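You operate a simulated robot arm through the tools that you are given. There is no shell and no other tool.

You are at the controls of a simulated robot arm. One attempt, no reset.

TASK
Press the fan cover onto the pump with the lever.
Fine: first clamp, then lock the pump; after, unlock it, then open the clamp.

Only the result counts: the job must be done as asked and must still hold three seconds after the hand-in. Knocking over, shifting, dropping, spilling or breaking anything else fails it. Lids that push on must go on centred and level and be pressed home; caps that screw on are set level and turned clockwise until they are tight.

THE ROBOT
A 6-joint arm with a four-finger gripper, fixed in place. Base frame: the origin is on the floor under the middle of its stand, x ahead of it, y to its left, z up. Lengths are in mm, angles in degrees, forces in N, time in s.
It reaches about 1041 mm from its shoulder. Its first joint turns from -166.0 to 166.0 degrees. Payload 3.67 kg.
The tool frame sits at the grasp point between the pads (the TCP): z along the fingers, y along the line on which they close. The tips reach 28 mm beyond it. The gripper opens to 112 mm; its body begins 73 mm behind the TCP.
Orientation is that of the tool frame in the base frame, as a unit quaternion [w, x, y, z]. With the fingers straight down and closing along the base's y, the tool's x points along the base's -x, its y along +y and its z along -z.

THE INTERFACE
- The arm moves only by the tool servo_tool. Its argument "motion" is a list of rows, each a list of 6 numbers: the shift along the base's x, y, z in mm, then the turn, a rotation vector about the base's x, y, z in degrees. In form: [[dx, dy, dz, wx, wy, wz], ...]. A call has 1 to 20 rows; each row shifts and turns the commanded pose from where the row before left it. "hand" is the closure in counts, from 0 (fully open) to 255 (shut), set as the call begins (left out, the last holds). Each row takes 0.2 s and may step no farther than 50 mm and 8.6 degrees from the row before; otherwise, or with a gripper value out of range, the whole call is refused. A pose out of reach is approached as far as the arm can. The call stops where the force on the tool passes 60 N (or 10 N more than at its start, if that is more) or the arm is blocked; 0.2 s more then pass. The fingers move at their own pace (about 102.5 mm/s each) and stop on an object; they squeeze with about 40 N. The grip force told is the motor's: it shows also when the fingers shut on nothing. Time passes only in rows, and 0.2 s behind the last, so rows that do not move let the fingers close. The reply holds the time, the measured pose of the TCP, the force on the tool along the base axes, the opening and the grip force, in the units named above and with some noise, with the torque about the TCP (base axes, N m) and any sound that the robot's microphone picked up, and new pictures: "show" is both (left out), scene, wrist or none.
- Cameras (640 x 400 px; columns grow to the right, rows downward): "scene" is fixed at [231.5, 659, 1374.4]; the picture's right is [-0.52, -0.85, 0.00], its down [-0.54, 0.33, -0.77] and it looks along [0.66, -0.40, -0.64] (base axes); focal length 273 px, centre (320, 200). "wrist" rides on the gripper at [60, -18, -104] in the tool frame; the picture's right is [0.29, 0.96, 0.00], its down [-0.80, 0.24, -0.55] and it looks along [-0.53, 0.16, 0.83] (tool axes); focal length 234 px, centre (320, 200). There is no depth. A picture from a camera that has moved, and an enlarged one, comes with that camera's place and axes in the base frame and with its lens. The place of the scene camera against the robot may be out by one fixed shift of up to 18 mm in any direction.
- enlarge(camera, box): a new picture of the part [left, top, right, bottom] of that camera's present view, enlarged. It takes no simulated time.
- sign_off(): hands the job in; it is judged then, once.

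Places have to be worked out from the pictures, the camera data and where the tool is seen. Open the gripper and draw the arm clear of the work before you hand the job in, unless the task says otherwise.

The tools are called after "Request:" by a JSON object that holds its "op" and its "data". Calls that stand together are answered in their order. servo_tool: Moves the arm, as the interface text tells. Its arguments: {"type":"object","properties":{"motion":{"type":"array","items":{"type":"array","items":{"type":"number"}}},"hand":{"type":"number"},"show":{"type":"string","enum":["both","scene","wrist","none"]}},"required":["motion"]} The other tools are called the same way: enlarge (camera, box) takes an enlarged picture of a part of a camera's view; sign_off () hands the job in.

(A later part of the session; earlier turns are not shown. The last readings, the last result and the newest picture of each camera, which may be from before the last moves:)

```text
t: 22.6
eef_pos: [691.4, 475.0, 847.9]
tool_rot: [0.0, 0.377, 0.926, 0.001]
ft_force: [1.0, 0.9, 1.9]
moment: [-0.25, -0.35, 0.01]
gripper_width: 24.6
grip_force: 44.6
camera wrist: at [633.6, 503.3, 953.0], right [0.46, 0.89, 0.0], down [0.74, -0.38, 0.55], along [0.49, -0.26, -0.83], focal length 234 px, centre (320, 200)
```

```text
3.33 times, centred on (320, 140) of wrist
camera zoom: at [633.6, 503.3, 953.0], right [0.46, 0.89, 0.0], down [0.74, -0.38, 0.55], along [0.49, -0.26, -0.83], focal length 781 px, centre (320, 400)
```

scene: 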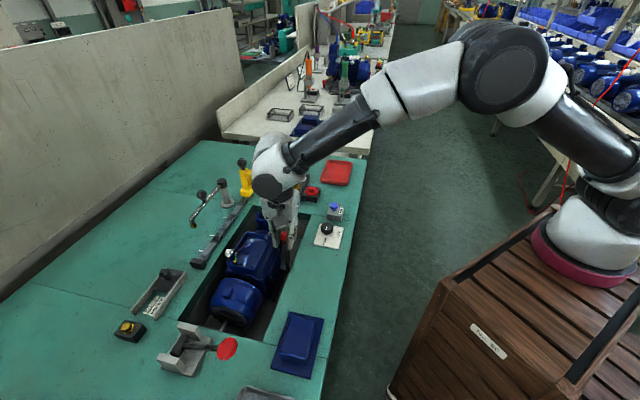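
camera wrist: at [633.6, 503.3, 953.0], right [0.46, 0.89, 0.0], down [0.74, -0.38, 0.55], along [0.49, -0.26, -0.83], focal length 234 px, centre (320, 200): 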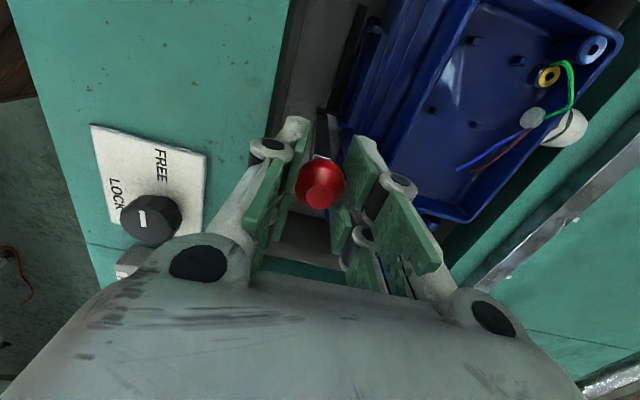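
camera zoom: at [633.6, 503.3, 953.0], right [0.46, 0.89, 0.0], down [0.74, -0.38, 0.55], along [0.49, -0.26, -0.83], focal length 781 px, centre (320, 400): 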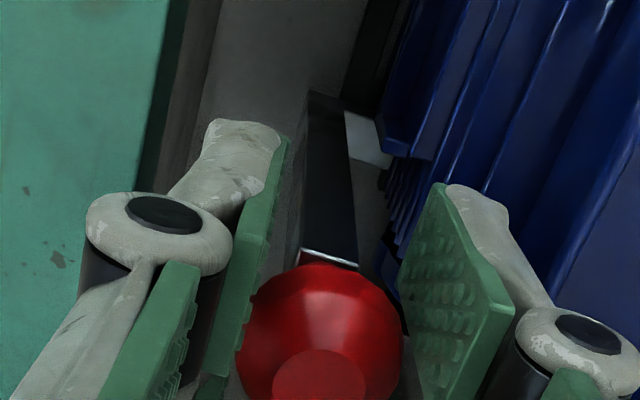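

The foot is now close to the pump's lower flank. I'll continue in 1 mm steps and watch for the contact force or a click.

Request:
{"op": "servo_tool", "data": {"motion": [[0.7, 0.72, 0, 0, 0, 0], [0.7, 0.72, 0, 0, 0, 0], [0.7, 0.72, 0, 0, 0, 0], [0.7, 0.72, 0, 0, 0, 0], [0, 0, 0, 0, 0, 0]], "show": "wrist"}}

Request:
{"op": "enlarge", "data": {"camera": "wrist", "box": [240, 80, 400, 200]}}

```text
t: 23.8
eef_pos: [692.1, 476.7, 847.5]
tool_rot: [-0.001, 0.377, 0.926, -0.001]
ft_force: [-9.0, -23.8, 3.9]
moment: [-0.28, 0.66, -0.15]
gripper_width: 24.8
grip_force: 45.1
camera wrist: at [635.2, 505.0, 953.0], right [0.46, 0.89, 0.0], down [0.74, -0.38, 0.55], along [0.49, -0.26, -0.83], focal length 234 px, centre (320, 200)
```

wrist: 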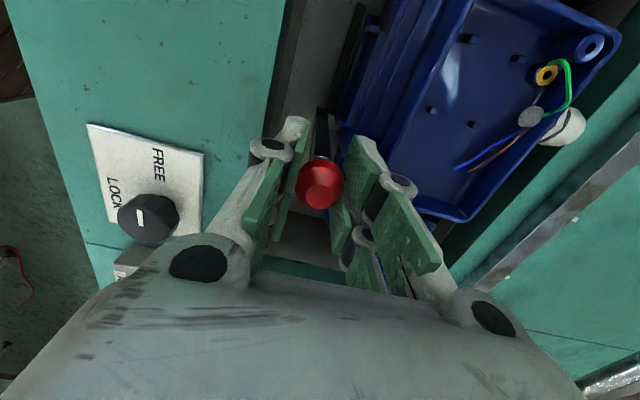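

```text
3.33 times, centred on (320, 140) of wrist
camera zoom: at [635.2, 505.0, 953.0], right [0.46, 0.89, 0.0], down [0.74, -0.38, 0.55], along [0.49, -0.26, -0.83], focal length 781 px, centre (320, 400)
```

zoom: 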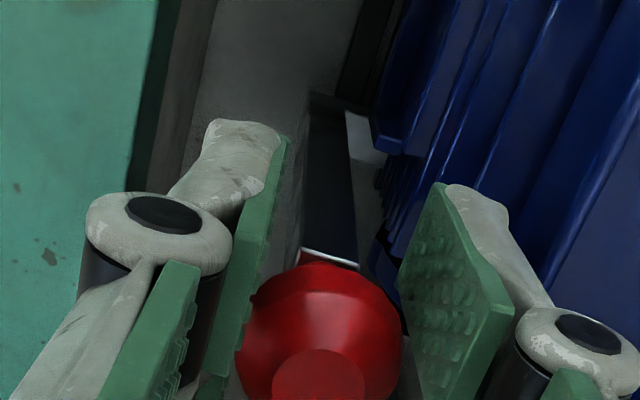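

There is now about 25 N against further motion. I need to see whether that is the clamp foot on the pump or my finger touching the terminal box.

Request:
{"op": "enlarge", "data": {"camera": "scene", "box": [250, 205, 310, 250]}}

Request:
{"op": "enlarge", "data": {"camera": "wrist", "box": [320, 120, 470, 270]}}

Request:
{"op": "enlarge", "data": {"camera": "wrist", "box": [290, 80, 370, 150]}}

```text
8.89 times, centred on (280, 228) of scene
camera zoom: at [231.5, 659.0, 1374.4], right [-0.52, -0.85, 0.0], down [-0.54, 0.33, -0.77], along [0.66, -0.4, -0.64], focal length 2429 px, centre (676, -44)
```

zoom: 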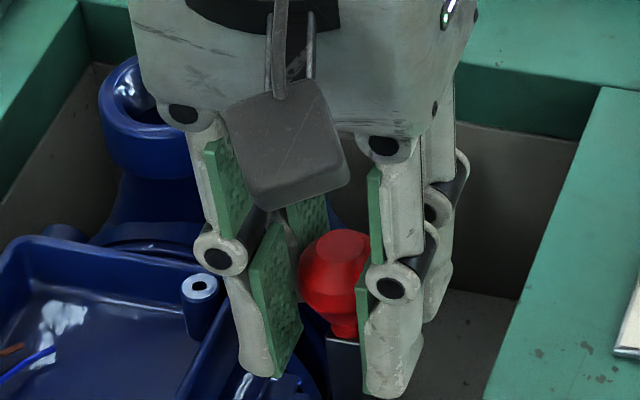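

```text
2.67 times, centred on (395, 195) of wrist
camera zoom: at [635.2, 505.0, 953.0], right [0.46, 0.89, 0.0], down [0.74, -0.38, 0.55], along [0.49, -0.26, -0.83], focal length 624 px, centre (120, 213)
```

zoom: 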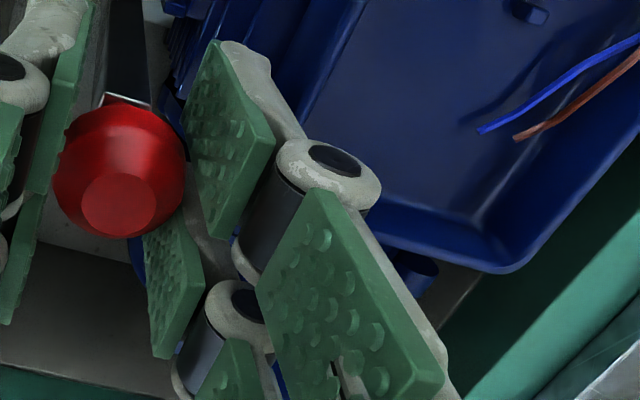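

```text
5.71 times, centred on (330, 115) of wrist
camera zoom: at [635.2, 505.0, 953.0], right [0.46, 0.89, 0.0], down [0.74, -0.38, 0.55], along [0.49, -0.26, -0.83], focal length 1338 px, centre (263, 686)
```

zoom: 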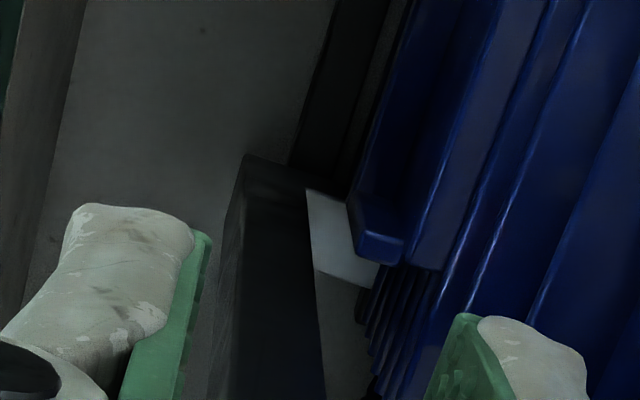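

The left finger tip may be touching the terminal-box wall. I'll back off 4 mm, re-grip the ball 11 mm higher so the tips clear the box rim (about z 823), and try again.

Request:
{"op": "servo_tool", "data": {"motion": [[-1.6, -1.7, 0, 0, 0, 0], [-1.6, -1.7, 0, 0, 0, 0], [0, 0, 0, 0, 0, 0]], "show": "none"}}

Request:
{"op": "servo_tool", "data": {"motion": [[0, 0, 0, 0, 0, 0], [0, 0, 0, 0, 0, 0], [0, 0, 6, 0, 0, 0], [0, 0, 6, 0, 0, 0], [0, 0, 0, 0, 0, 0]], "hand": 184}}

```text
t: 24.6
eef_pos: [690.7, 474.8, 848.1]
tool_rot: [0.001, 0.377, 0.926, 0.0]
ft_force: [13.1, -8.7, 0.3]
moment: [0.19, -0.65, -0.01]
gripper_width: 24.7
grip_force: 44.6
```

```text
t: 25.8
eef_pos: [687.6, 473.8, 859.1]
tool_rot: [0.0, 0.377, 0.926, 0.0]
ft_force: [-1.4, -0.8, 0.3]
moment: [-0.01, 0.02, -0.01]
gripper_width: 31.2
grip_force: 0.0
camera wrist: at [632.4, 502.8, 964.5], right [0.46, 0.89, 0.0], down [0.74, -0.39, 0.55], along [0.49, -0.26, -0.83], focal length 234 px, centre (320, 200)
```

scene: 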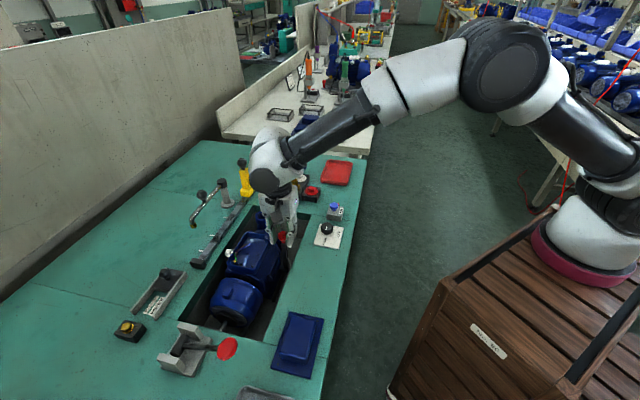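
wrist: 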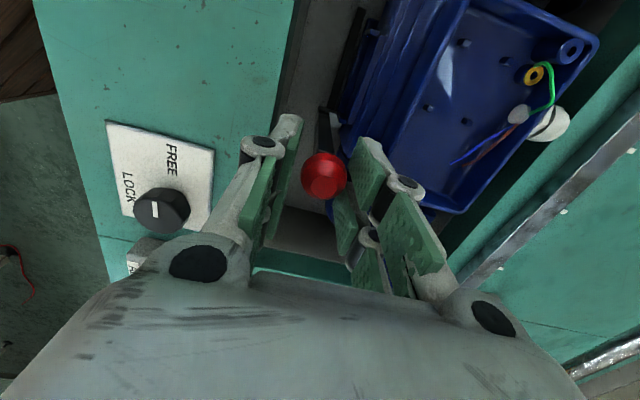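

Released cleanly and raised. Now I'll re-grip at this height and push toward the pump again in 1 mm steps.

Request:
{"op": "servo_tool", "data": {"motion": [[0, 0, 0, 0, 0, 0], [0, 0, 0, 0, 0, 0], [0, 0, 0, 0, 0, 0]], "hand": 210, "show": "none"}}

Request:
{"op": "servo_tool", "data": {"motion": [[0.7, 0.72, 0, 0, 0, 0], [0.7, 0.72, 0, 0, 0, 0], [0.7, 0.72, 0, 0, 0, 0], [0.7, 0.72, 0, 0, 0, 0], [0, 0, 0, 0, 0, 0]], "show": "none"}}

```text
t: 26.6
eef_pos: [690.0, 472.6, 859.2]
tool_rot: [-0.001, 0.376, 0.927, 0.0]
ft_force: [2.6, 2.2, 1.9]
moment: [0.14, -0.11, 0.01]
gripper_width: 25.1
grip_force: 45.0
```

```text
t: 27.8
eef_pos: [691.2, 475.9, 858.3]
tool_rot: [-0.001, 0.377, 0.926, -0.001]
ft_force: [-5.2, -7.5, 1.3]
moment: [-0.3, 0.24, -0.08]
gripper_width: 25.2
grip_force: 44.7
```

Resistance of about 9 N starts at the same place, now with the fingers above the box rim. I'll push 3 mm more to see whether it seats.

Request:
{"op": "servo_tool", "data": {"motion": [[0.7, 0.72, 0, 0, 0, 0], [0.7, 0.72, 0, 0, 0, 0], [0.7, 0.72, 0, 0, 0, 0], [0, 0, 0, 0, 0, 0]], "show": "both"}}

Request:
{"op": "enlarge", "data": {"camera": "wrist", "box": [290, 80, 370, 150]}}

Request:
{"op": "enlarge", "data": {"camera": "scene", "box": [250, 205, 310, 250]}}

```text
t: 28.8
eef_pos: [691.5, 476.3, 859.4]
tool_rot: [-0.001, 0.377, 0.926, -0.003]
ft_force: [-36.9, -33.8, 0.5]
moment: [-0.52, 1.09, -0.34]
gripper_width: 25.0
grip_force: 45.3
camera wrist: at [635.5, 505.7, 964.6], right [0.46, 0.89, -0.01], down [0.74, -0.38, 0.55], along [0.49, -0.26, -0.83], focal length 234 px, centre (320, 200)
```

scene: 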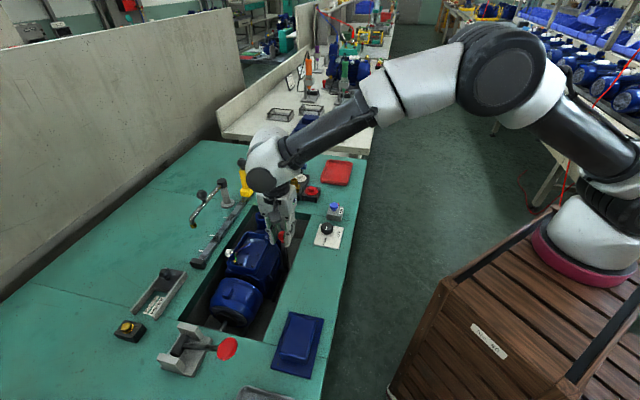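
wrist: 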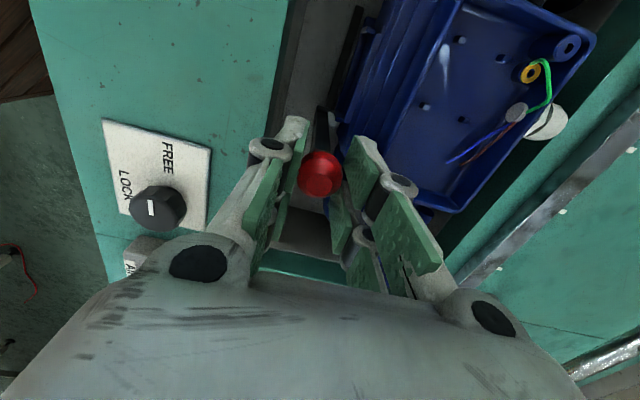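

```text
5.71 times, centred on (330, 115) of wrist
camera zoom: at [635.5, 505.7, 964.6], right [0.46, 0.89, -0.01], down [0.74, -0.38, 0.55], along [0.49, -0.26, -0.83], focal length 1338 px, centre (263, 686)
```

zoom: 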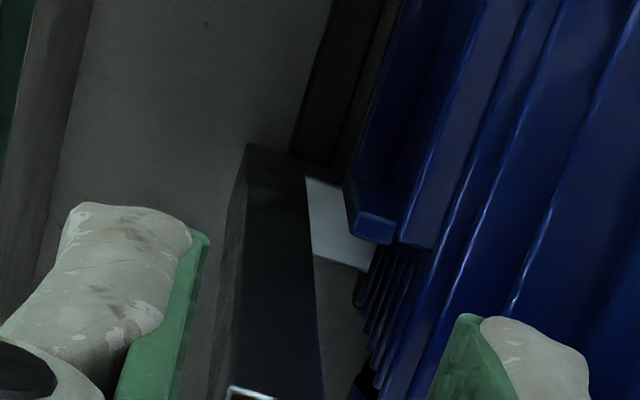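

```text
8.89 times, centred on (280, 228) of scene
camera zoom: at [231.5, 659.0, 1374.4], right [-0.52, -0.85, 0.0], down [-0.54, 0.33, -0.77], along [0.66, -0.4, -0.64], focal length 2429 px, centre (676, -44)
```

zoom: 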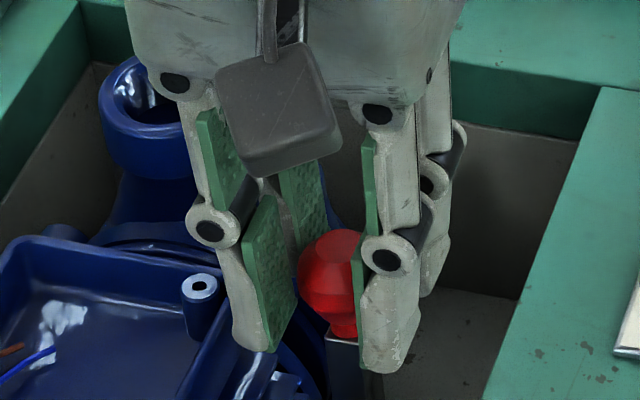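

There is a firm 50 N stop with no further travel: the clamp foot is against the pump base after about a 31 mm slide. I'll unload the push and release the ball slowly to see if it stays.

Request:
{"op": "servo_tool", "data": {"motion": [[-1.4, -1.43, 0, 0, 0, 0], [-0.7, -0.72, 0, 0, 0, 0], [0, 0, 0, 0, 0, 0]], "show": "none"}}

```text
t: 29.6
eef_pos: [692.3, 474.5, 859.0]
tool_rot: [-0.001, 0.377, 0.926, -0.002]
ft_force: [-28.1, -18.2, -13.6]
moment: [-0.44, 0.61, -0.13]
gripper_width: 25.2
grip_force: 44.7
```

Still 33 N of load, so I'll ease back another 2 mm before opening.

Request:
{"op": "servo_tool", "data": {"motion": [[-0.7, -0.72, 0, 0, 0, 0], [-0.7, -0.72, 0, 0, 0, 0], [0, 0, 0, 0, 0, 0]], "show": "none"}}

```text
t: 30.4
eef_pos: [691.1, 475.4, 858.6]
tool_rot: [-0.001, 0.377, 0.926, 0.0]
ft_force: [-12.7, -6.9, -23.1]
moment: [-0.14, 0.24, 0.02]
gripper_width: 25.3
grip_force: 45.1
```

The side load is nearly gone, with some vertical pull from the grip. I'll open the fingers a few millimetres so the ball settles by itself.

Request:
{"op": "servo_tool", "data": {"motion": [[0, 0, 0, 0, 0, 0], [0, 0, 0, 0, 0, 0]], "hand": 184, "show": "both"}}

Request:
{"op": "enlarge", "data": {"camera": "wrist", "box": [260, 80, 380, 200]}}

```text
t: 31.0
eef_pos: [691.5, 474.8, 860.2]
tool_rot: [0.0, 0.377, 0.926, 0.001]
ft_force: [-0.4, 0.3, 0.1]
moment: [0.0, -0.01, 0.01]
gripper_width: 31.4
grip_force: 0.2
camera wrist: at [635.0, 504.4, 965.8], right [0.46, 0.89, 0.0], down [0.74, -0.39, 0.55], along [0.49, -0.25, -0.83], focal length 234 px, centre (320, 200)
```

scene: 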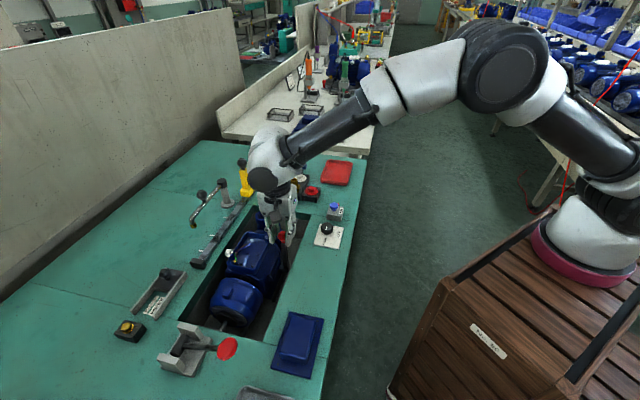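
wrist: 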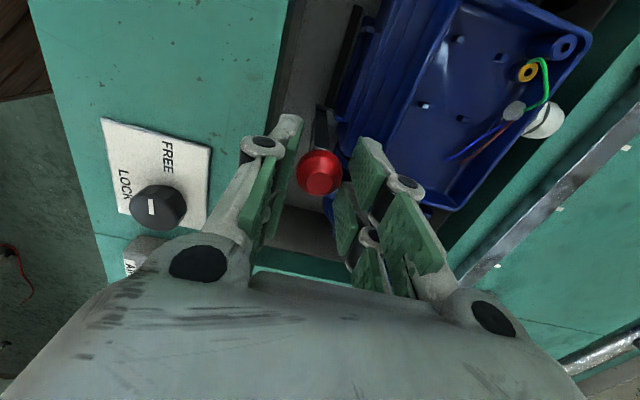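

```text
3.33 times, centred on (320, 140) of wrist
camera zoom: at [635.0, 504.4, 965.8], right [0.46, 0.89, 0.0], down [0.74, -0.39, 0.55], along [0.49, -0.25, -0.83], focal length 781 px, centre (320, 400)
```

zoom: 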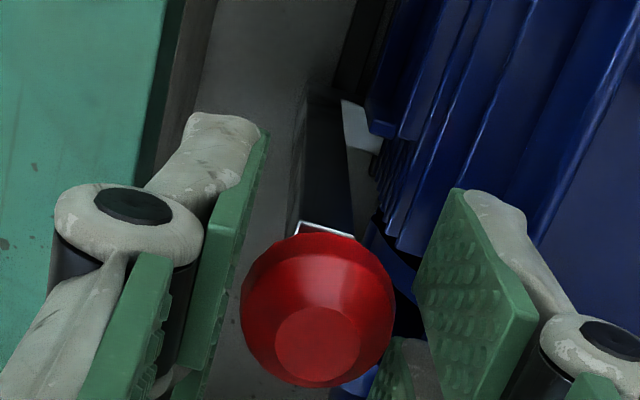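

The clamp stays put with zero load. I'll raise clear and look at the clamp and pump.

Request:
{"op": "servo_tool", "data": {"motion": [[0, 0, 20, 0, 0, 0], [0, 0, 25, 0, 0, 0], [0, 0, 25, 0, 0, 0], [0, 0, 0, 0, 0, 0]], "hand": 60, "show": "wrist"}}

Request:
{"op": "enlarge", "data": {"camera": "wrist", "box": [260, 60, 400, 180]}}

Request:
{"op": "enlarge", "data": {"camera": "scene", "box": [200, 200, 320, 280]}}

```text
t: 32.0
eef_pos: [690.1, 475.9, 931.3]
tool_rot: [0.0, 0.377, 0.926, 0.0]
ft_force: [0.0, -1.2, 0.1]
moment: [-0.01, 0.0, 0.01]
gripper_width: 85.6
grip_force: 0.0
camera wrist: at [633.1, 504.3, 1036.2], right [0.46, 0.89, 0.0], down [0.74, -0.38, 0.55], along [0.49, -0.26, -0.83], focal length 234 px, centre (320, 200)
```

wrist: 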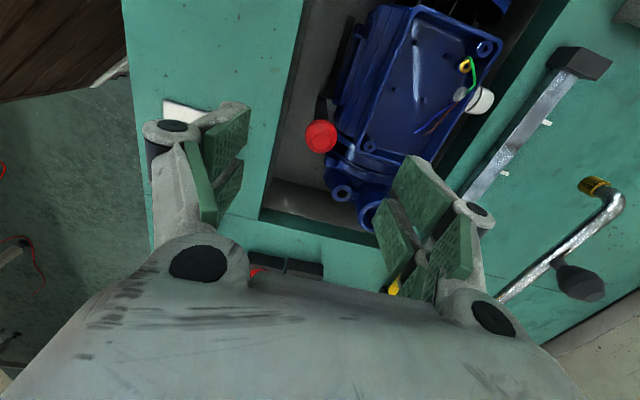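

```text
3.33 times, centred on (330, 120) of wrist
camera zoom: at [633.1, 504.3, 1036.2], right [0.46, 0.89, 0.0], down [0.74, -0.38, 0.55], along [0.49, -0.26, -0.83], focal length 781 px, centre (287, 467)
```

zoom: 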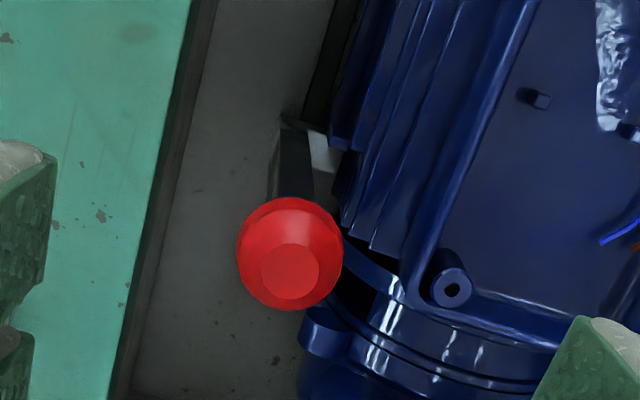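

```text
5.00 times, centred on (260, 240) of scene
camera zoom: at [231.5, 659.0, 1374.4], right [-0.52, -0.85, 0.0], down [-0.54, 0.33, -0.77], along [0.66, -0.4, -0.64], focal length 1366 px, centre (620, 0)
```

zoom: 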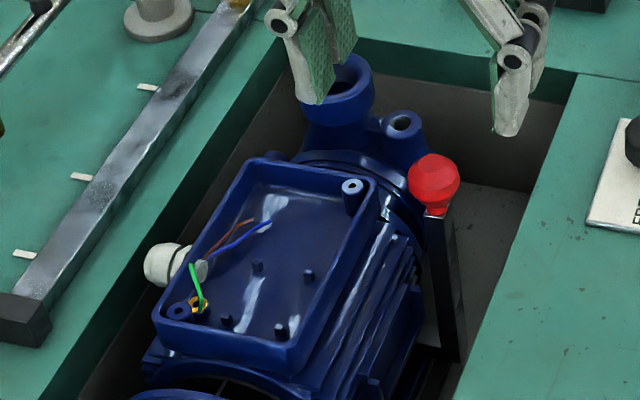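

The clamp lever stands against the pump flank and the pump looks unmoved. Next is the knob, FREE mark along the pump axis and LOCK 90° counter-clockwise; I'll hover over it to refine its position.

Request:
{"op": "servo_tool", "data": {"motion": [[-9.5, -43, -5, 0, 0, 0], [-9.5, -43, -5, 0, 0, 0], [-9.5, -43, -10, 0, 0, 0], [0, 0, 0, 0, 0, 0]], "hand": 110, "show": "wrist"}}

Request:
{"op": "enlarge", "data": {"camera": "wrist", "box": [200, 60, 440, 260]}}

Request:
{"op": "enlarge", "data": {"camera": "scene", "box": [280, 180, 360, 250]}}

```text
t: 33.0
eef_pos: [663.6, 345.9, 909.4]
tool_rot: [-0.001, 0.377, 0.926, 0.0]
ft_force: [-0.1, 0.3, -0.4]
moment: [-0.01, -0.01, 0.0]
gripper_width: 63.5
grip_force: 0.0
camera wrist: at [606.9, 374.6, 1015.7], right [0.46, 0.89, 0.0], down [0.74, -0.39, 0.55], along [0.49, -0.26, -0.83], focal length 234 px, centre (320, 200)
```

wrist: 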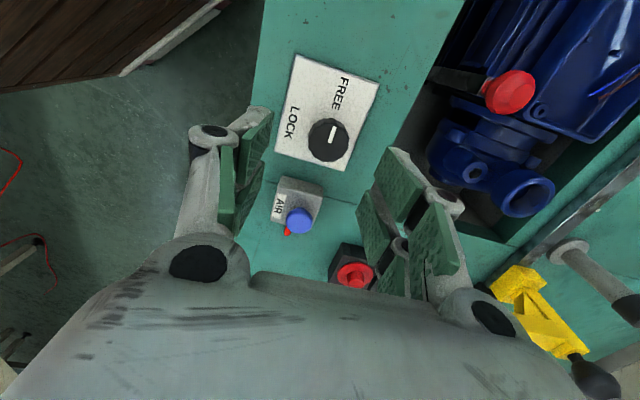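

```text
2.00 times, centred on (320, 160) of wrist
camera zoom: at [606.9, 374.6, 1015.7], right [0.46, 0.89, 0.0], down [0.74, -0.39, 0.55], along [0.49, -0.26, -0.83], focal length 468 px, centre (320, 280)
```

zoom: 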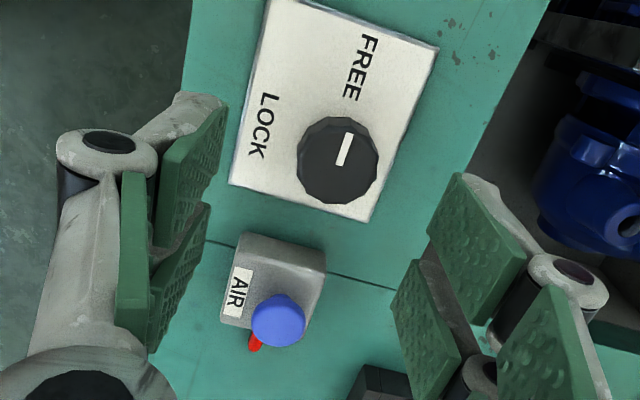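

```text
5.71 times, centred on (320, 215) of scene
camera zoom: at [231.5, 659.0, 1374.4], right [-0.52, -0.85, 0.0], down [-0.54, 0.33, -0.77], along [0.66, -0.4, -0.64], focal length 1561 px, centre (320, 114)
```

zoom: 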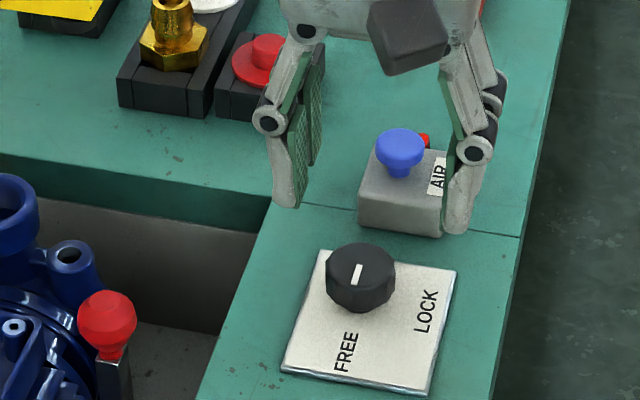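

Cross-checking three views, the bench plate agrees at z≈800 and the knob top at z≈820, centred near (671, 349.7). I'll shift over it, come down partway and re-check.

Request:
{"op": "servo_tool", "data": {"motion": [[7.2, 3.8, 0, 0, 0, 0], [0, 0, -20, 0, 0, 0], [0, 0, -15, 0, 0, 0], [0, 0, 0, 0, 0, 0]], "show": "wrist"}}

Request:
{"op": "enlarge", "data": {"camera": "wrist", "box": [200, 60, 440, 260]}}

Request:
{"op": "enlarge", "data": {"camera": "scene", "box": [280, 180, 360, 250]}}

```text
t: 34.0
eef_pos: [669.9, 350.3, 873.7]
tool_rot: [0.0, 0.377, 0.926, 0.0]
ft_force: [-1.0, 0.9, 0.4]
moment: [0.02, 0.0, -0.01]
gripper_width: 63.8
grip_force: 0.1
camera wrist: at [613.4, 379.6, 979.8], right [0.46, 0.89, 0.0], down [0.74, -0.39, 0.55], along [0.49, -0.26, -0.83], focal length 234 px, centre (320, 200)
```

wrist: 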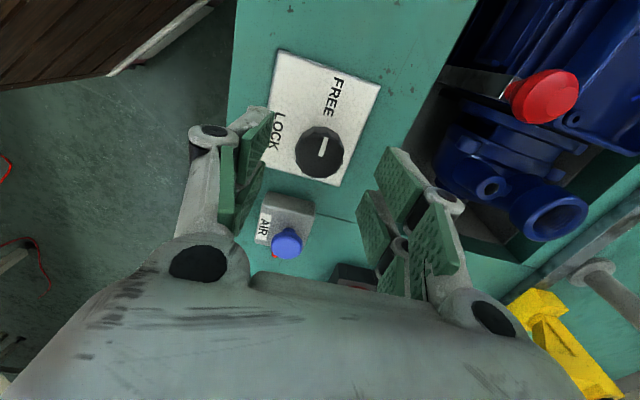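

```text
2.00 times, centred on (320, 160) of wrist
camera zoom: at [613.4, 379.6, 979.8], right [0.46, 0.89, 0.0], down [0.74, -0.39, 0.55], along [0.49, -0.26, -0.83], focal length 468 px, centre (320, 280)
```

zoom: 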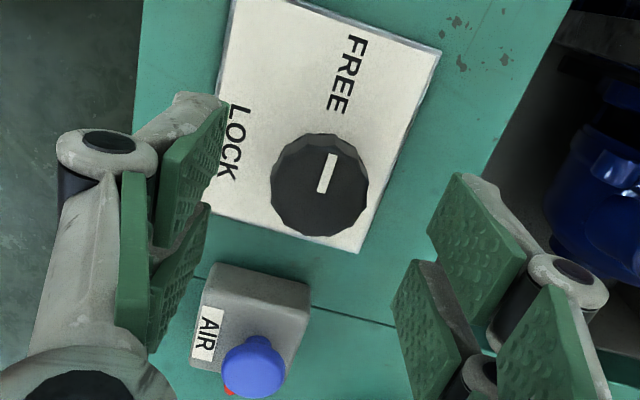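

```text
5.71 times, centred on (320, 215) of scene
camera zoom: at [231.5, 659.0, 1374.4], right [-0.52, -0.85, 0.0], down [-0.54, 0.33, -0.77], along [0.66, -0.4, -0.64], focal length 1561 px, centre (320, 114)
```

zoom: 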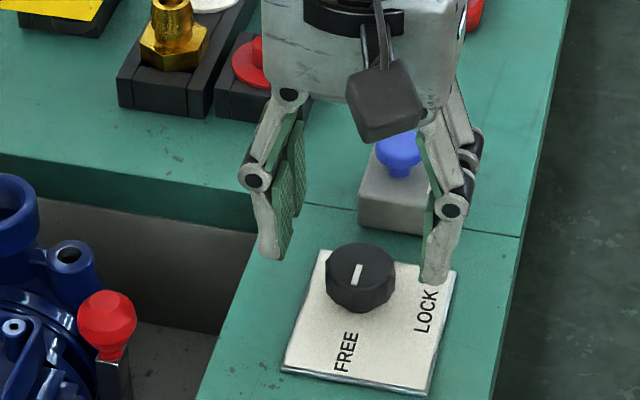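

The knob is centred between the pads now. I'll lower in small steps until the tips are just above the plate.

Request:
{"op": "servo_tool", "data": {"motion": [[0, 0, -12, 0, 0, 0], [0, 0, -10, 0, 0, 0], [0, 0, -6, 0, 0, 0], [0, 0, -4, 0, 0, 0], [0, 0, -4, 0, 0, 0], [0, 0, 0, 0, 0, 0]], "show": "wrist"}}

Request:
{"op": "enlarge", "data": {"camera": "wrist", "box": [200, 80, 440, 280]}}

Request:
{"op": "enlarge", "data": {"camera": "scene", "box": [290, 200, 360, 250]}}

```text
t: 35.4
eef_pos: [670.0, 350.7, 837.9]
tool_rot: [0.0, 0.377, 0.926, 0.0]
ft_force: [-1.1, 0.5, -0.5]
moment: [0.0, -0.03, 0.02]
gripper_width: 63.7
grip_force: 0.1
camera wrist: at [613.1, 378.9, 943.9], right [0.46, 0.89, 0.0], down [0.74, -0.39, 0.55], along [0.49, -0.26, -0.83], focal length 234 px, centre (320, 200)
```

wrist: 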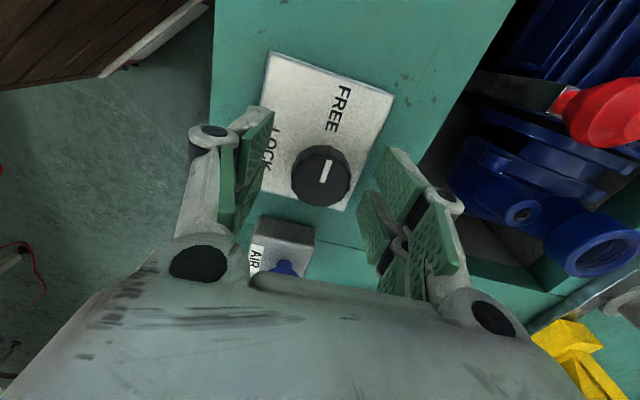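

```text
2.00 times, centred on (320, 180) of wrist
camera zoom: at [613.1, 378.9, 943.9], right [0.46, 0.89, 0.0], down [0.74, -0.39, 0.55], along [0.49, -0.26, -0.83], focal length 468 px, centre (320, 240)
```

zoom: 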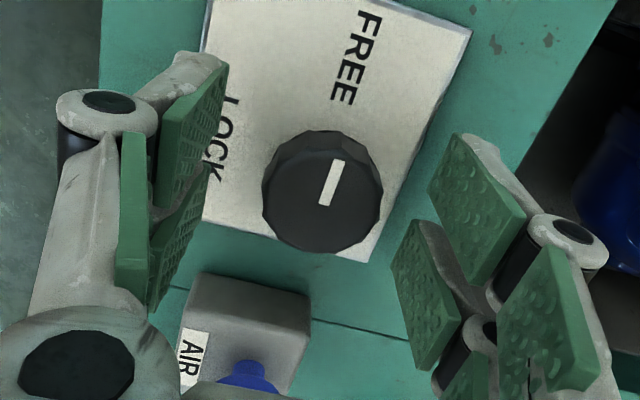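

```text
8.00 times, centred on (325, 225) of scene
camera zoom: at [231.5, 659.0, 1374.4], right [-0.52, -0.85, 0.0], down [-0.54, 0.33, -0.77], along [0.66, -0.4, -0.64], focal length 2186 px, centre (280, 0)
```

zoom: 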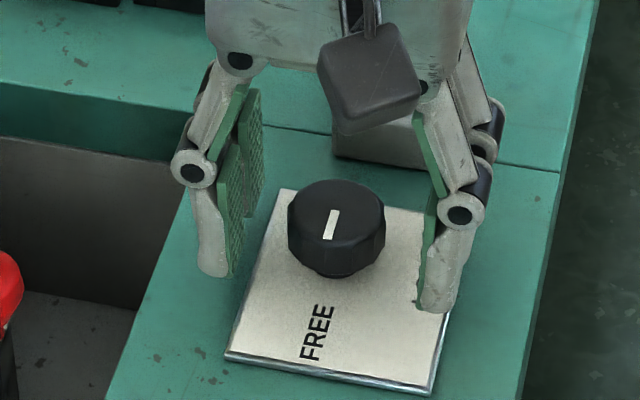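

The pads flank the knob with the tips a few millimetres above the plate. I'll nudge 2 mm toward the pump front for centring, lower 2.5 mm and close.

Request:
{"op": "servo_tool", "data": {"motion": [[1.2, -1.2, -2.5, 0, 0, 0], [0, 0, 0, 0, 0, 0]], "show": "none"}}

Request:
{"op": "servo_tool", "data": {"motion": [[0, 0, 0, 0, 0, 0], [0, 0, 0, 0, 0, 0], [0, 0, 0, 0, 0, 0]], "hand": 195, "show": "wrist"}}

Request:
{"op": "enlarge", "data": {"camera": "wrist", "box": [200, 80, 440, 280]}}

```text
t: 36.0
eef_pos: [671.8, 349.2, 834.9]
tool_rot: [0.0, 0.377, 0.926, 0.001]
ft_force: [0.4, 0.7, 0.1]
moment: [-0.04, -0.01, 0.01]
gripper_width: 63.9
grip_force: 0.0
```

```text
t: 36.8
eef_pos: [671.3, 349.0, 836.3]
tool_rot: [0.001, 0.377, 0.926, 0.001]
ft_force: [9.0, 8.9, -2.6]
moment: [0.31, -0.36, 0.04]
gripper_width: 31.8
grip_force: 44.8
camera wrist: at [614.9, 378.2, 941.6], right [0.46, 0.89, 0.0], down [0.74, -0.39, 0.55], along [0.49, -0.25, -0.83], focal length 234 px, centre (320, 200)
```

wrist: 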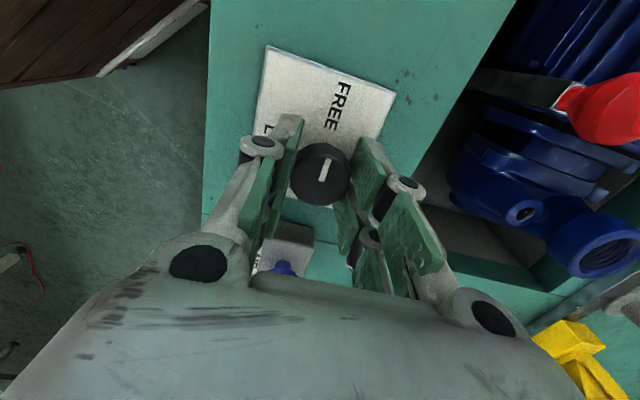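

```text
2.00 times, centred on (320, 180) of wrist
camera zoom: at [614.9, 378.2, 941.6], right [0.46, 0.89, 0.0], down [0.74, -0.39, 0.55], along [0.49, -0.25, -0.83], focal length 468 px, centre (320, 240)
```

zoom: 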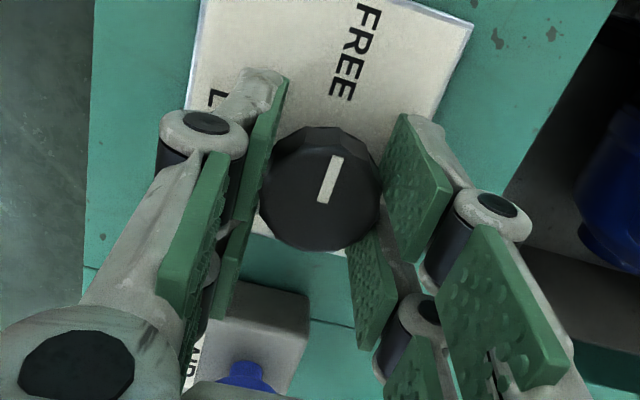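

The knob is gripped at 32 mm with a slight 12 N side load. I'll relieve that by 0.8 mm and start turning counter-clockwise by 24°.

Request:
{"op": "servo_tool", "data": {"motion": [[0.6, 0.6, 0, 0, 0, 0], [0, 0, 0, 0, 0, 8], [0, 0, 0, 0, 0, 8], [0, 0, 0, 0, 0, 8], [0, 0, 0, 0, 0, 0]], "show": "wrist"}}

Request:
{"op": "enlarge", "data": {"camera": "wrist", "box": [200, 80, 440, 280]}}

```text
t: 38.0
eef_pos: [671.2, 349.8, 834.3]
tool_rot: [-0.001, 0.175, 0.985, 0.0]
ft_force: [6.6, -1.1, 13.8]
moment: [-0.12, 0.14, -0.01]
gripper_width: 31.8
grip_force: 44.9
camera wrist: at [608.0, 353.2, 941.6], right [0.06, 1.0, 0.0], down [0.83, -0.05, 0.55], along [0.55, -0.03, -0.83], focal length 234 px, centre (320, 200)
```

wrist: 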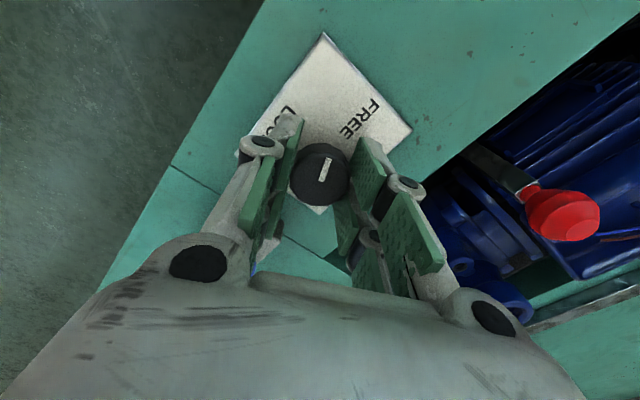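

```text
2.00 times, centred on (320, 180) of wrist
camera zoom: at [608.0, 353.2, 941.6], right [0.06, 1.0, 0.0], down [0.83, -0.05, 0.55], along [0.55, -0.03, -0.83], focal length 468 px, centre (320, 240)
```

zoom: 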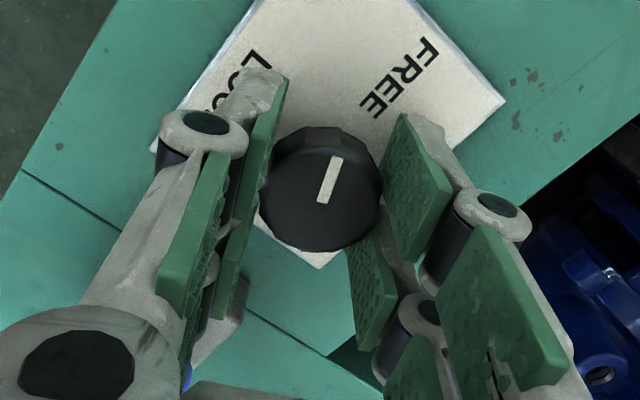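

The knob turns freely with the gripper. The AIR box would be close to the fingers at a full 90°, so I'll turn 10° more here, then re-grip from the other side of the window.

Request:
{"op": "servo_tool", "data": {"motion": [[0, 0, 0, 0, 0, 5], [0, 0, 0, 0, 0, 5], [0, 0, 0, 0, 0, 0]], "show": "wrist"}}

Request:
{"op": "enlarge", "data": {"camera": "scene", "box": [290, 190, 360, 250]}}

Request:
{"op": "enlarge", "data": {"camera": "wrist", "box": [200, 80, 440, 280]}}

```text
t: 38.8
eef_pos: [671.4, 349.8, 834.9]
tool_rot: [0.0, 0.089, 0.996, 0.0]
ft_force: [11.3, -3.8, 11.1]
moment: [-0.09, -0.72, 0.01]
gripper_width: 31.9
grip_force: 45.4
camera wrist: at [608.3, 342.3, 941.6], right [-0.11, 0.99, 0.0], down [0.83, 0.09, 0.55], along [0.55, 0.06, -0.83], focal length 234 px, centre (320, 200)
```

wrist: 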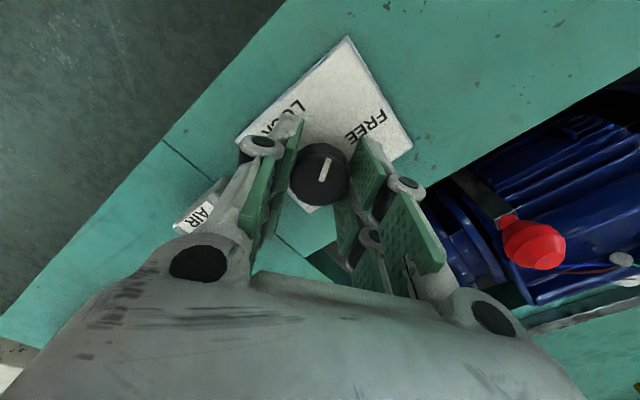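

```text
6.67 times, centred on (325, 220) of scene
camera zoom: at [231.5, 659.0, 1374.4], right [-0.52, -0.85, 0.0], down [-0.54, 0.33, -0.77], along [0.66, -0.4, -0.64], focal length 1822 px, centre (287, 67)
```

zoom: 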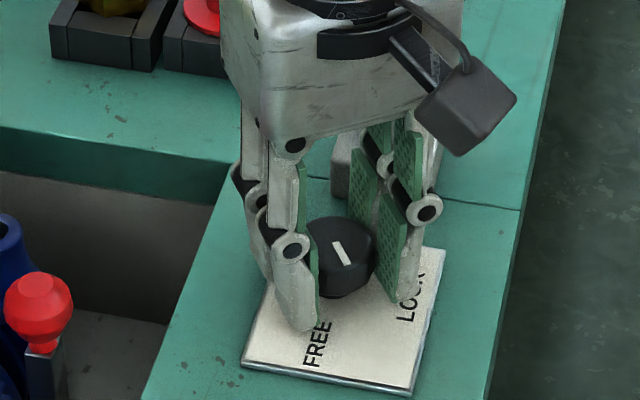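

```text
2.00 times, centred on (320, 180) of wrist
camera zoom: at [608.3, 342.3, 941.6], right [-0.11, 0.99, 0.0], down [0.83, 0.09, 0.55], along [0.55, 0.06, -0.83], focal length 468 px, centre (320, 240)
```

zoom: 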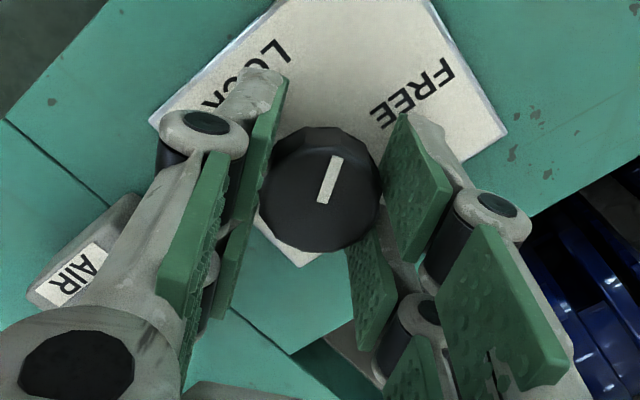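

The knob has turned about 34°. I'll open slightly, raise clear, turn the empty gripper back 76°, and come down again for the second bite.

Request:
{"op": "servo_tool", "data": {"motion": [[0, 0, 0, 0, 0, 0], [0, 0, 0, 0, 0, 0], [0, 0, 15, 0, 0, 0], [0, 0, 25, 0, 0, 0], [0, 0, 0, 0, 0, -8.5], [0, 0, 0, 0, 0, -8.5], [0, 0, 0, 0, 0, -8.5], [0, 0, 0, 0, 0, -8.5], [0, 0, 0, 0, 0, -8.5], [0, 0, 0, 0, 0, -8.5], [0, 0, 0, 0, 0, -8.5], [0, 0, 0, 0, 0, -8.5], [0, 0, 0, 0, 0, -8], [0, 0, 0, 0, 0, 0]], "hand": 166, "show": "both"}}

Request:
{"op": "enlarge", "data": {"camera": "wrist", "box": [200, 80, 440, 280]}}

Request:
{"op": "enlarge", "data": {"camera": "scene", "box": [290, 190, 360, 250]}}

```text
t: 41.8
eef_pos: [670.5, 349.5, 876.2]
tool_rot: [0.0, 0.684, 0.729, 0.0]
ft_force: [-1.0, -0.5, 0.0]
moment: [0.02, 0.0, 0.0]
gripper_width: 39.3
grip_force: 0.1
camera wrist: at [648.3, 408.1, 981.4], right [0.94, 0.35, 0.0], down [0.29, -0.78, 0.55], along [0.19, -0.52, -0.83], focal length 234 px, centre (320, 200)
```

scene: 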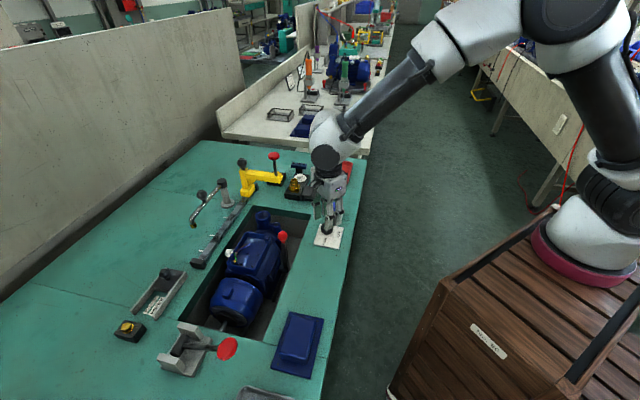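
wrist: 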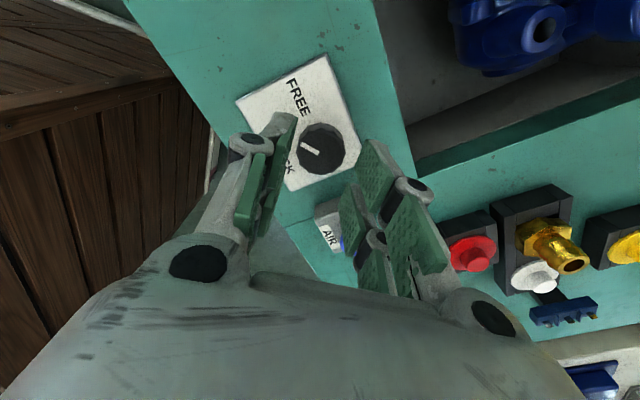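

```text
2.00 times, centred on (320, 180) of wrist
camera zoom: at [648.3, 408.1, 981.4], right [0.94, 0.35, 0.0], down [0.29, -0.78, 0.55], along [0.19, -0.52, -0.83], focal length 468 px, centre (320, 240)
```

zoom: 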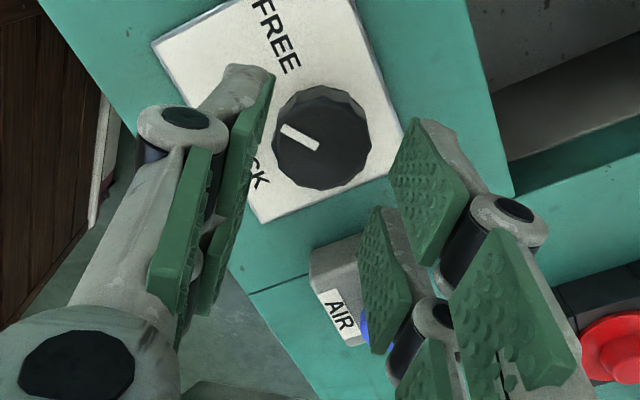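

```text
6.67 times, centred on (325, 220) of scene
camera zoom: at [231.5, 659.0, 1374.4], right [-0.52, -0.85, 0.0], down [-0.54, 0.33, -0.77], along [0.66, -0.4, -0.64], focal length 1822 px, centre (287, 67)
```

zoom: 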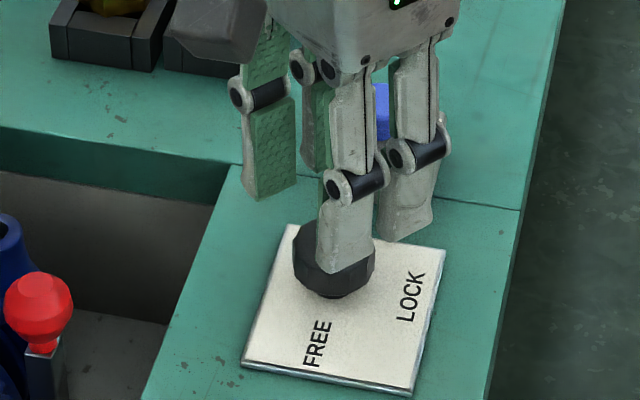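

The gripper is turned back, but at this angle its outer corner would come down close to the AIR box. I'll turn forward 16° first, then lower over the knob.

Request:
{"op": "servo_tool", "data": {"motion": [[0.5, 0.3, 0, 0, 0, 8], [0, 0, 0, 0, 0, 8], [0, 0, -15, 0, 0, 0], [0, 0, -10, 0, 0, 0], [0, 0, 0, 0, 0, 0]], "hand": 162, "show": "wrist"}}

Request:
{"op": "enlarge", "data": {"camera": "wrist", "box": [200, 80, 440, 280]}}

Request:
{"op": "enlarge", "data": {"camera": "scene", "box": [290, 190, 360, 250]}}

```text
t: 43.0
eef_pos: [672.1, 350.0, 850.2]
tool_rot: [0.0, 0.576, 0.817, 0.0]
ft_force: [0.0, -0.1, -0.5]
moment: [0.0, 0.0, -0.01]
gripper_width: 41.1
grip_force: 0.1
camera wrist: at [633.8, 399.7, 956.7], right [0.8, 0.59, 0.0], down [0.49, -0.67, 0.55], along [0.33, -0.45, -0.83], focal length 234 px, centre (320, 200)
```

wrist: 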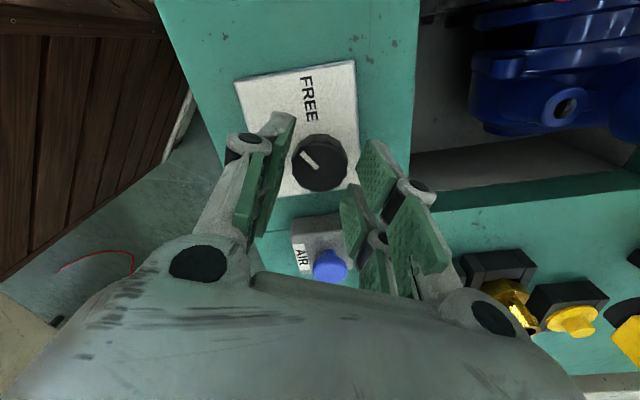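

```text
2.00 times, centred on (320, 180) of wrist
camera zoom: at [633.8, 399.7, 956.7], right [0.8, 0.59, 0.0], down [0.49, -0.67, 0.55], along [0.33, -0.45, -0.83], focal length 468 px, centre (320, 240)
```

zoom: 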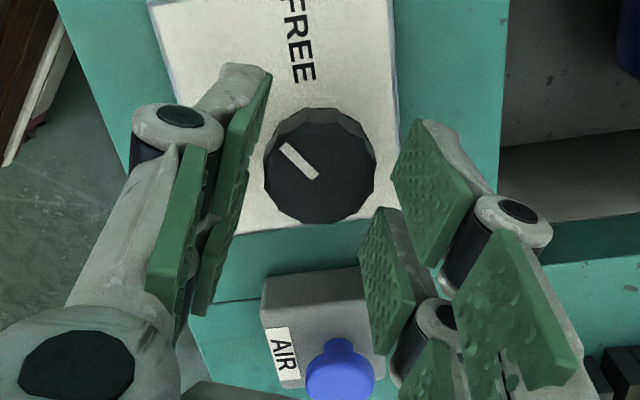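

```text
6.67 times, centred on (325, 220) of scene
camera zoom: at [231.5, 659.0, 1374.4], right [-0.52, -0.85, 0.0], down [-0.54, 0.33, -0.77], along [0.66, -0.4, -0.64], focal length 1822 px, centre (287, 67)
```

zoom: 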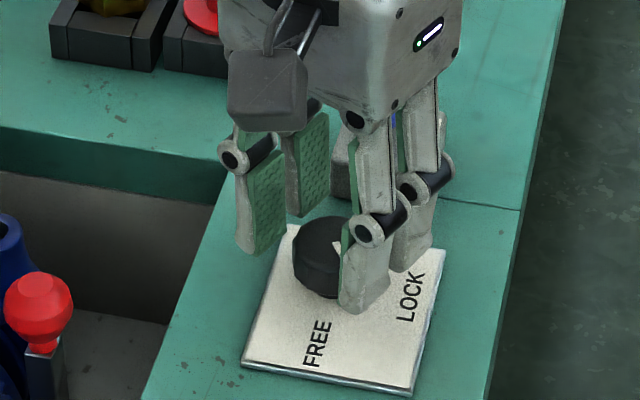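

Re-measuring, the AIR box face is about 58 mm from the knob axis, so there is comfortable clearance. I'll lower and close on the knob.

Request:
{"op": "servo_tool", "data": {"motion": [[-0.5, -0.2, -8, 0, 0, 0], [0, 0, -7, 0, 0, 0], [0, 0, 0, 0, 0, 0]], "show": "none"}}

Request:
{"op": "servo_tool", "data": {"motion": [[0, 0, 0, 0, 0, 0], [0, 0, 0, 0, 0, 0], [0, 0, 0, 0, 0, 0]], "hand": 195, "show": "wrist"}}

```text
t: 43.8
eef_pos: [671.0, 349.0, 834.6]
tool_rot: [0.001, 0.577, 0.817, 0.0]
ft_force: [1.1, -0.2, 0.2]
moment: [-0.02, 0.0, -0.02]
gripper_width: 40.7
grip_force: 0.1
```

```text
t: 44.6
eef_pos: [671.8, 349.0, 836.5]
tool_rot: [0.0, 0.576, 0.818, 0.0]
ft_force: [6.2, 1.5, -2.9]
moment: [0.18, -0.16, 0.03]
gripper_width: 31.2
grip_force: 44.9
camera wrist: at [633.5, 399.6, 940.8], right [0.8, 0.59, 0.0], down [0.49, -0.67, 0.55], along [0.33, -0.45, -0.83], focal length 234 px, centre (320, 200)
```

wrist: 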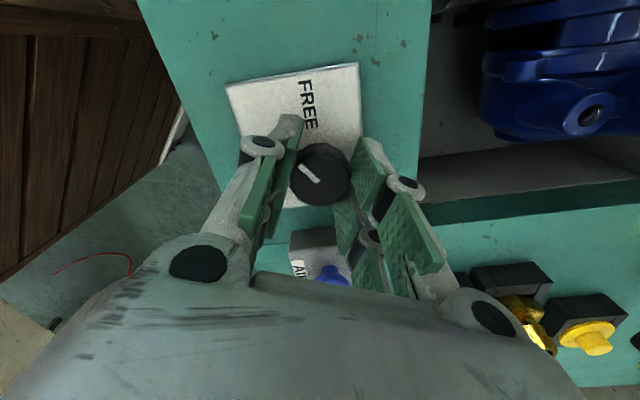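

Gripped again at 31 mm with low load. I'll turn counter-clockwise about 53° and check the pointer against LOCK.

Request:
{"op": "servo_tool", "data": {"motion": [[0.2, 0, 0, 0, 0, 7.5], [0, 0, 0, 0, 0, 7.5], [0, 0, 0, 0, 0, 7.5], [0, 0, 0, 0, 0, 7.5], [0, 0, 0, 0, 0, 7.5], [0, 0, 0, 0, 0, 7.5], [0, 0, 0, 0, 0, 7.5], [0, 0, 0, 0, 0, 0]], "show": "both"}}

Request:
{"op": "enlarge", "data": {"camera": "wrist", "box": [200, 80, 440, 280]}}

Request:
{"op": "enlarge", "data": {"camera": "scene", "box": [290, 190, 360, 250]}}

```text
t: 46.4
eef_pos: [671.9, 350.5, 835.2]
tool_rot: [-0.001, 0.154, 0.988, 0.001]
ft_force: [5.8, -0.8, -11.2]
moment: [-0.2, -0.18, 0.0]
gripper_width: 31.6
grip_force: 45.1
camera wrist: at [608.3, 350.5, 940.9], right [0.02, 1.0, 0.0], down [0.83, -0.01, 0.55], along [0.55, -0.01, -0.83], focal length 234 px, centre (320, 200)
```

scene: 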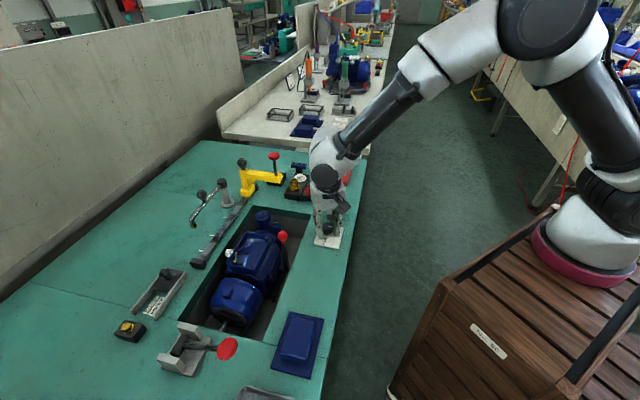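
wrist: 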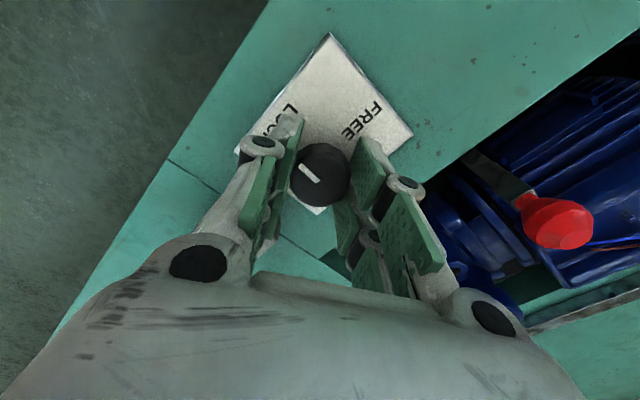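

```text
2.00 times, centred on (320, 180) of wrist
camera zoom: at [608.3, 350.5, 940.9], right [0.02, 1.0, 0.0], down [0.83, -0.01, 0.55], along [0.55, -0.01, -0.83], focal length 468 px, centre (320, 240)
```

zoom: 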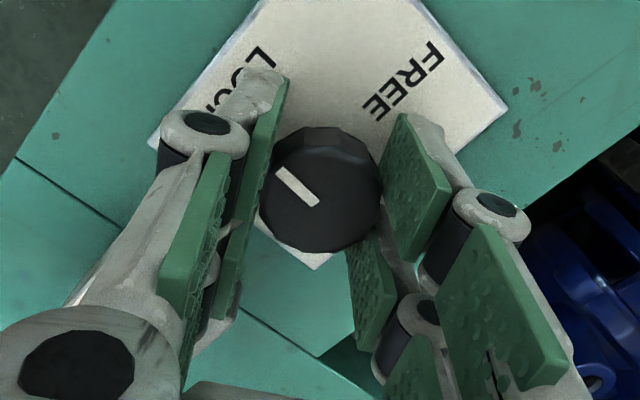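

```text
6.67 times, centred on (325, 220) of scene
camera zoom: at [231.5, 659.0, 1374.4], right [-0.52, -0.85, 0.0], down [-0.54, 0.33, -0.77], along [0.66, -0.4, -0.64], focal length 1822 px, centre (287, 67)
```

zoom: 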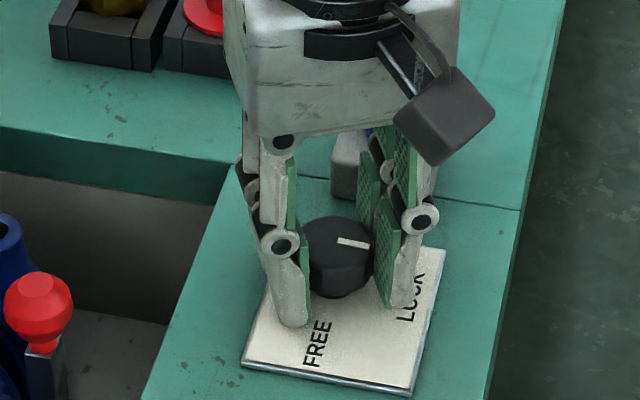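

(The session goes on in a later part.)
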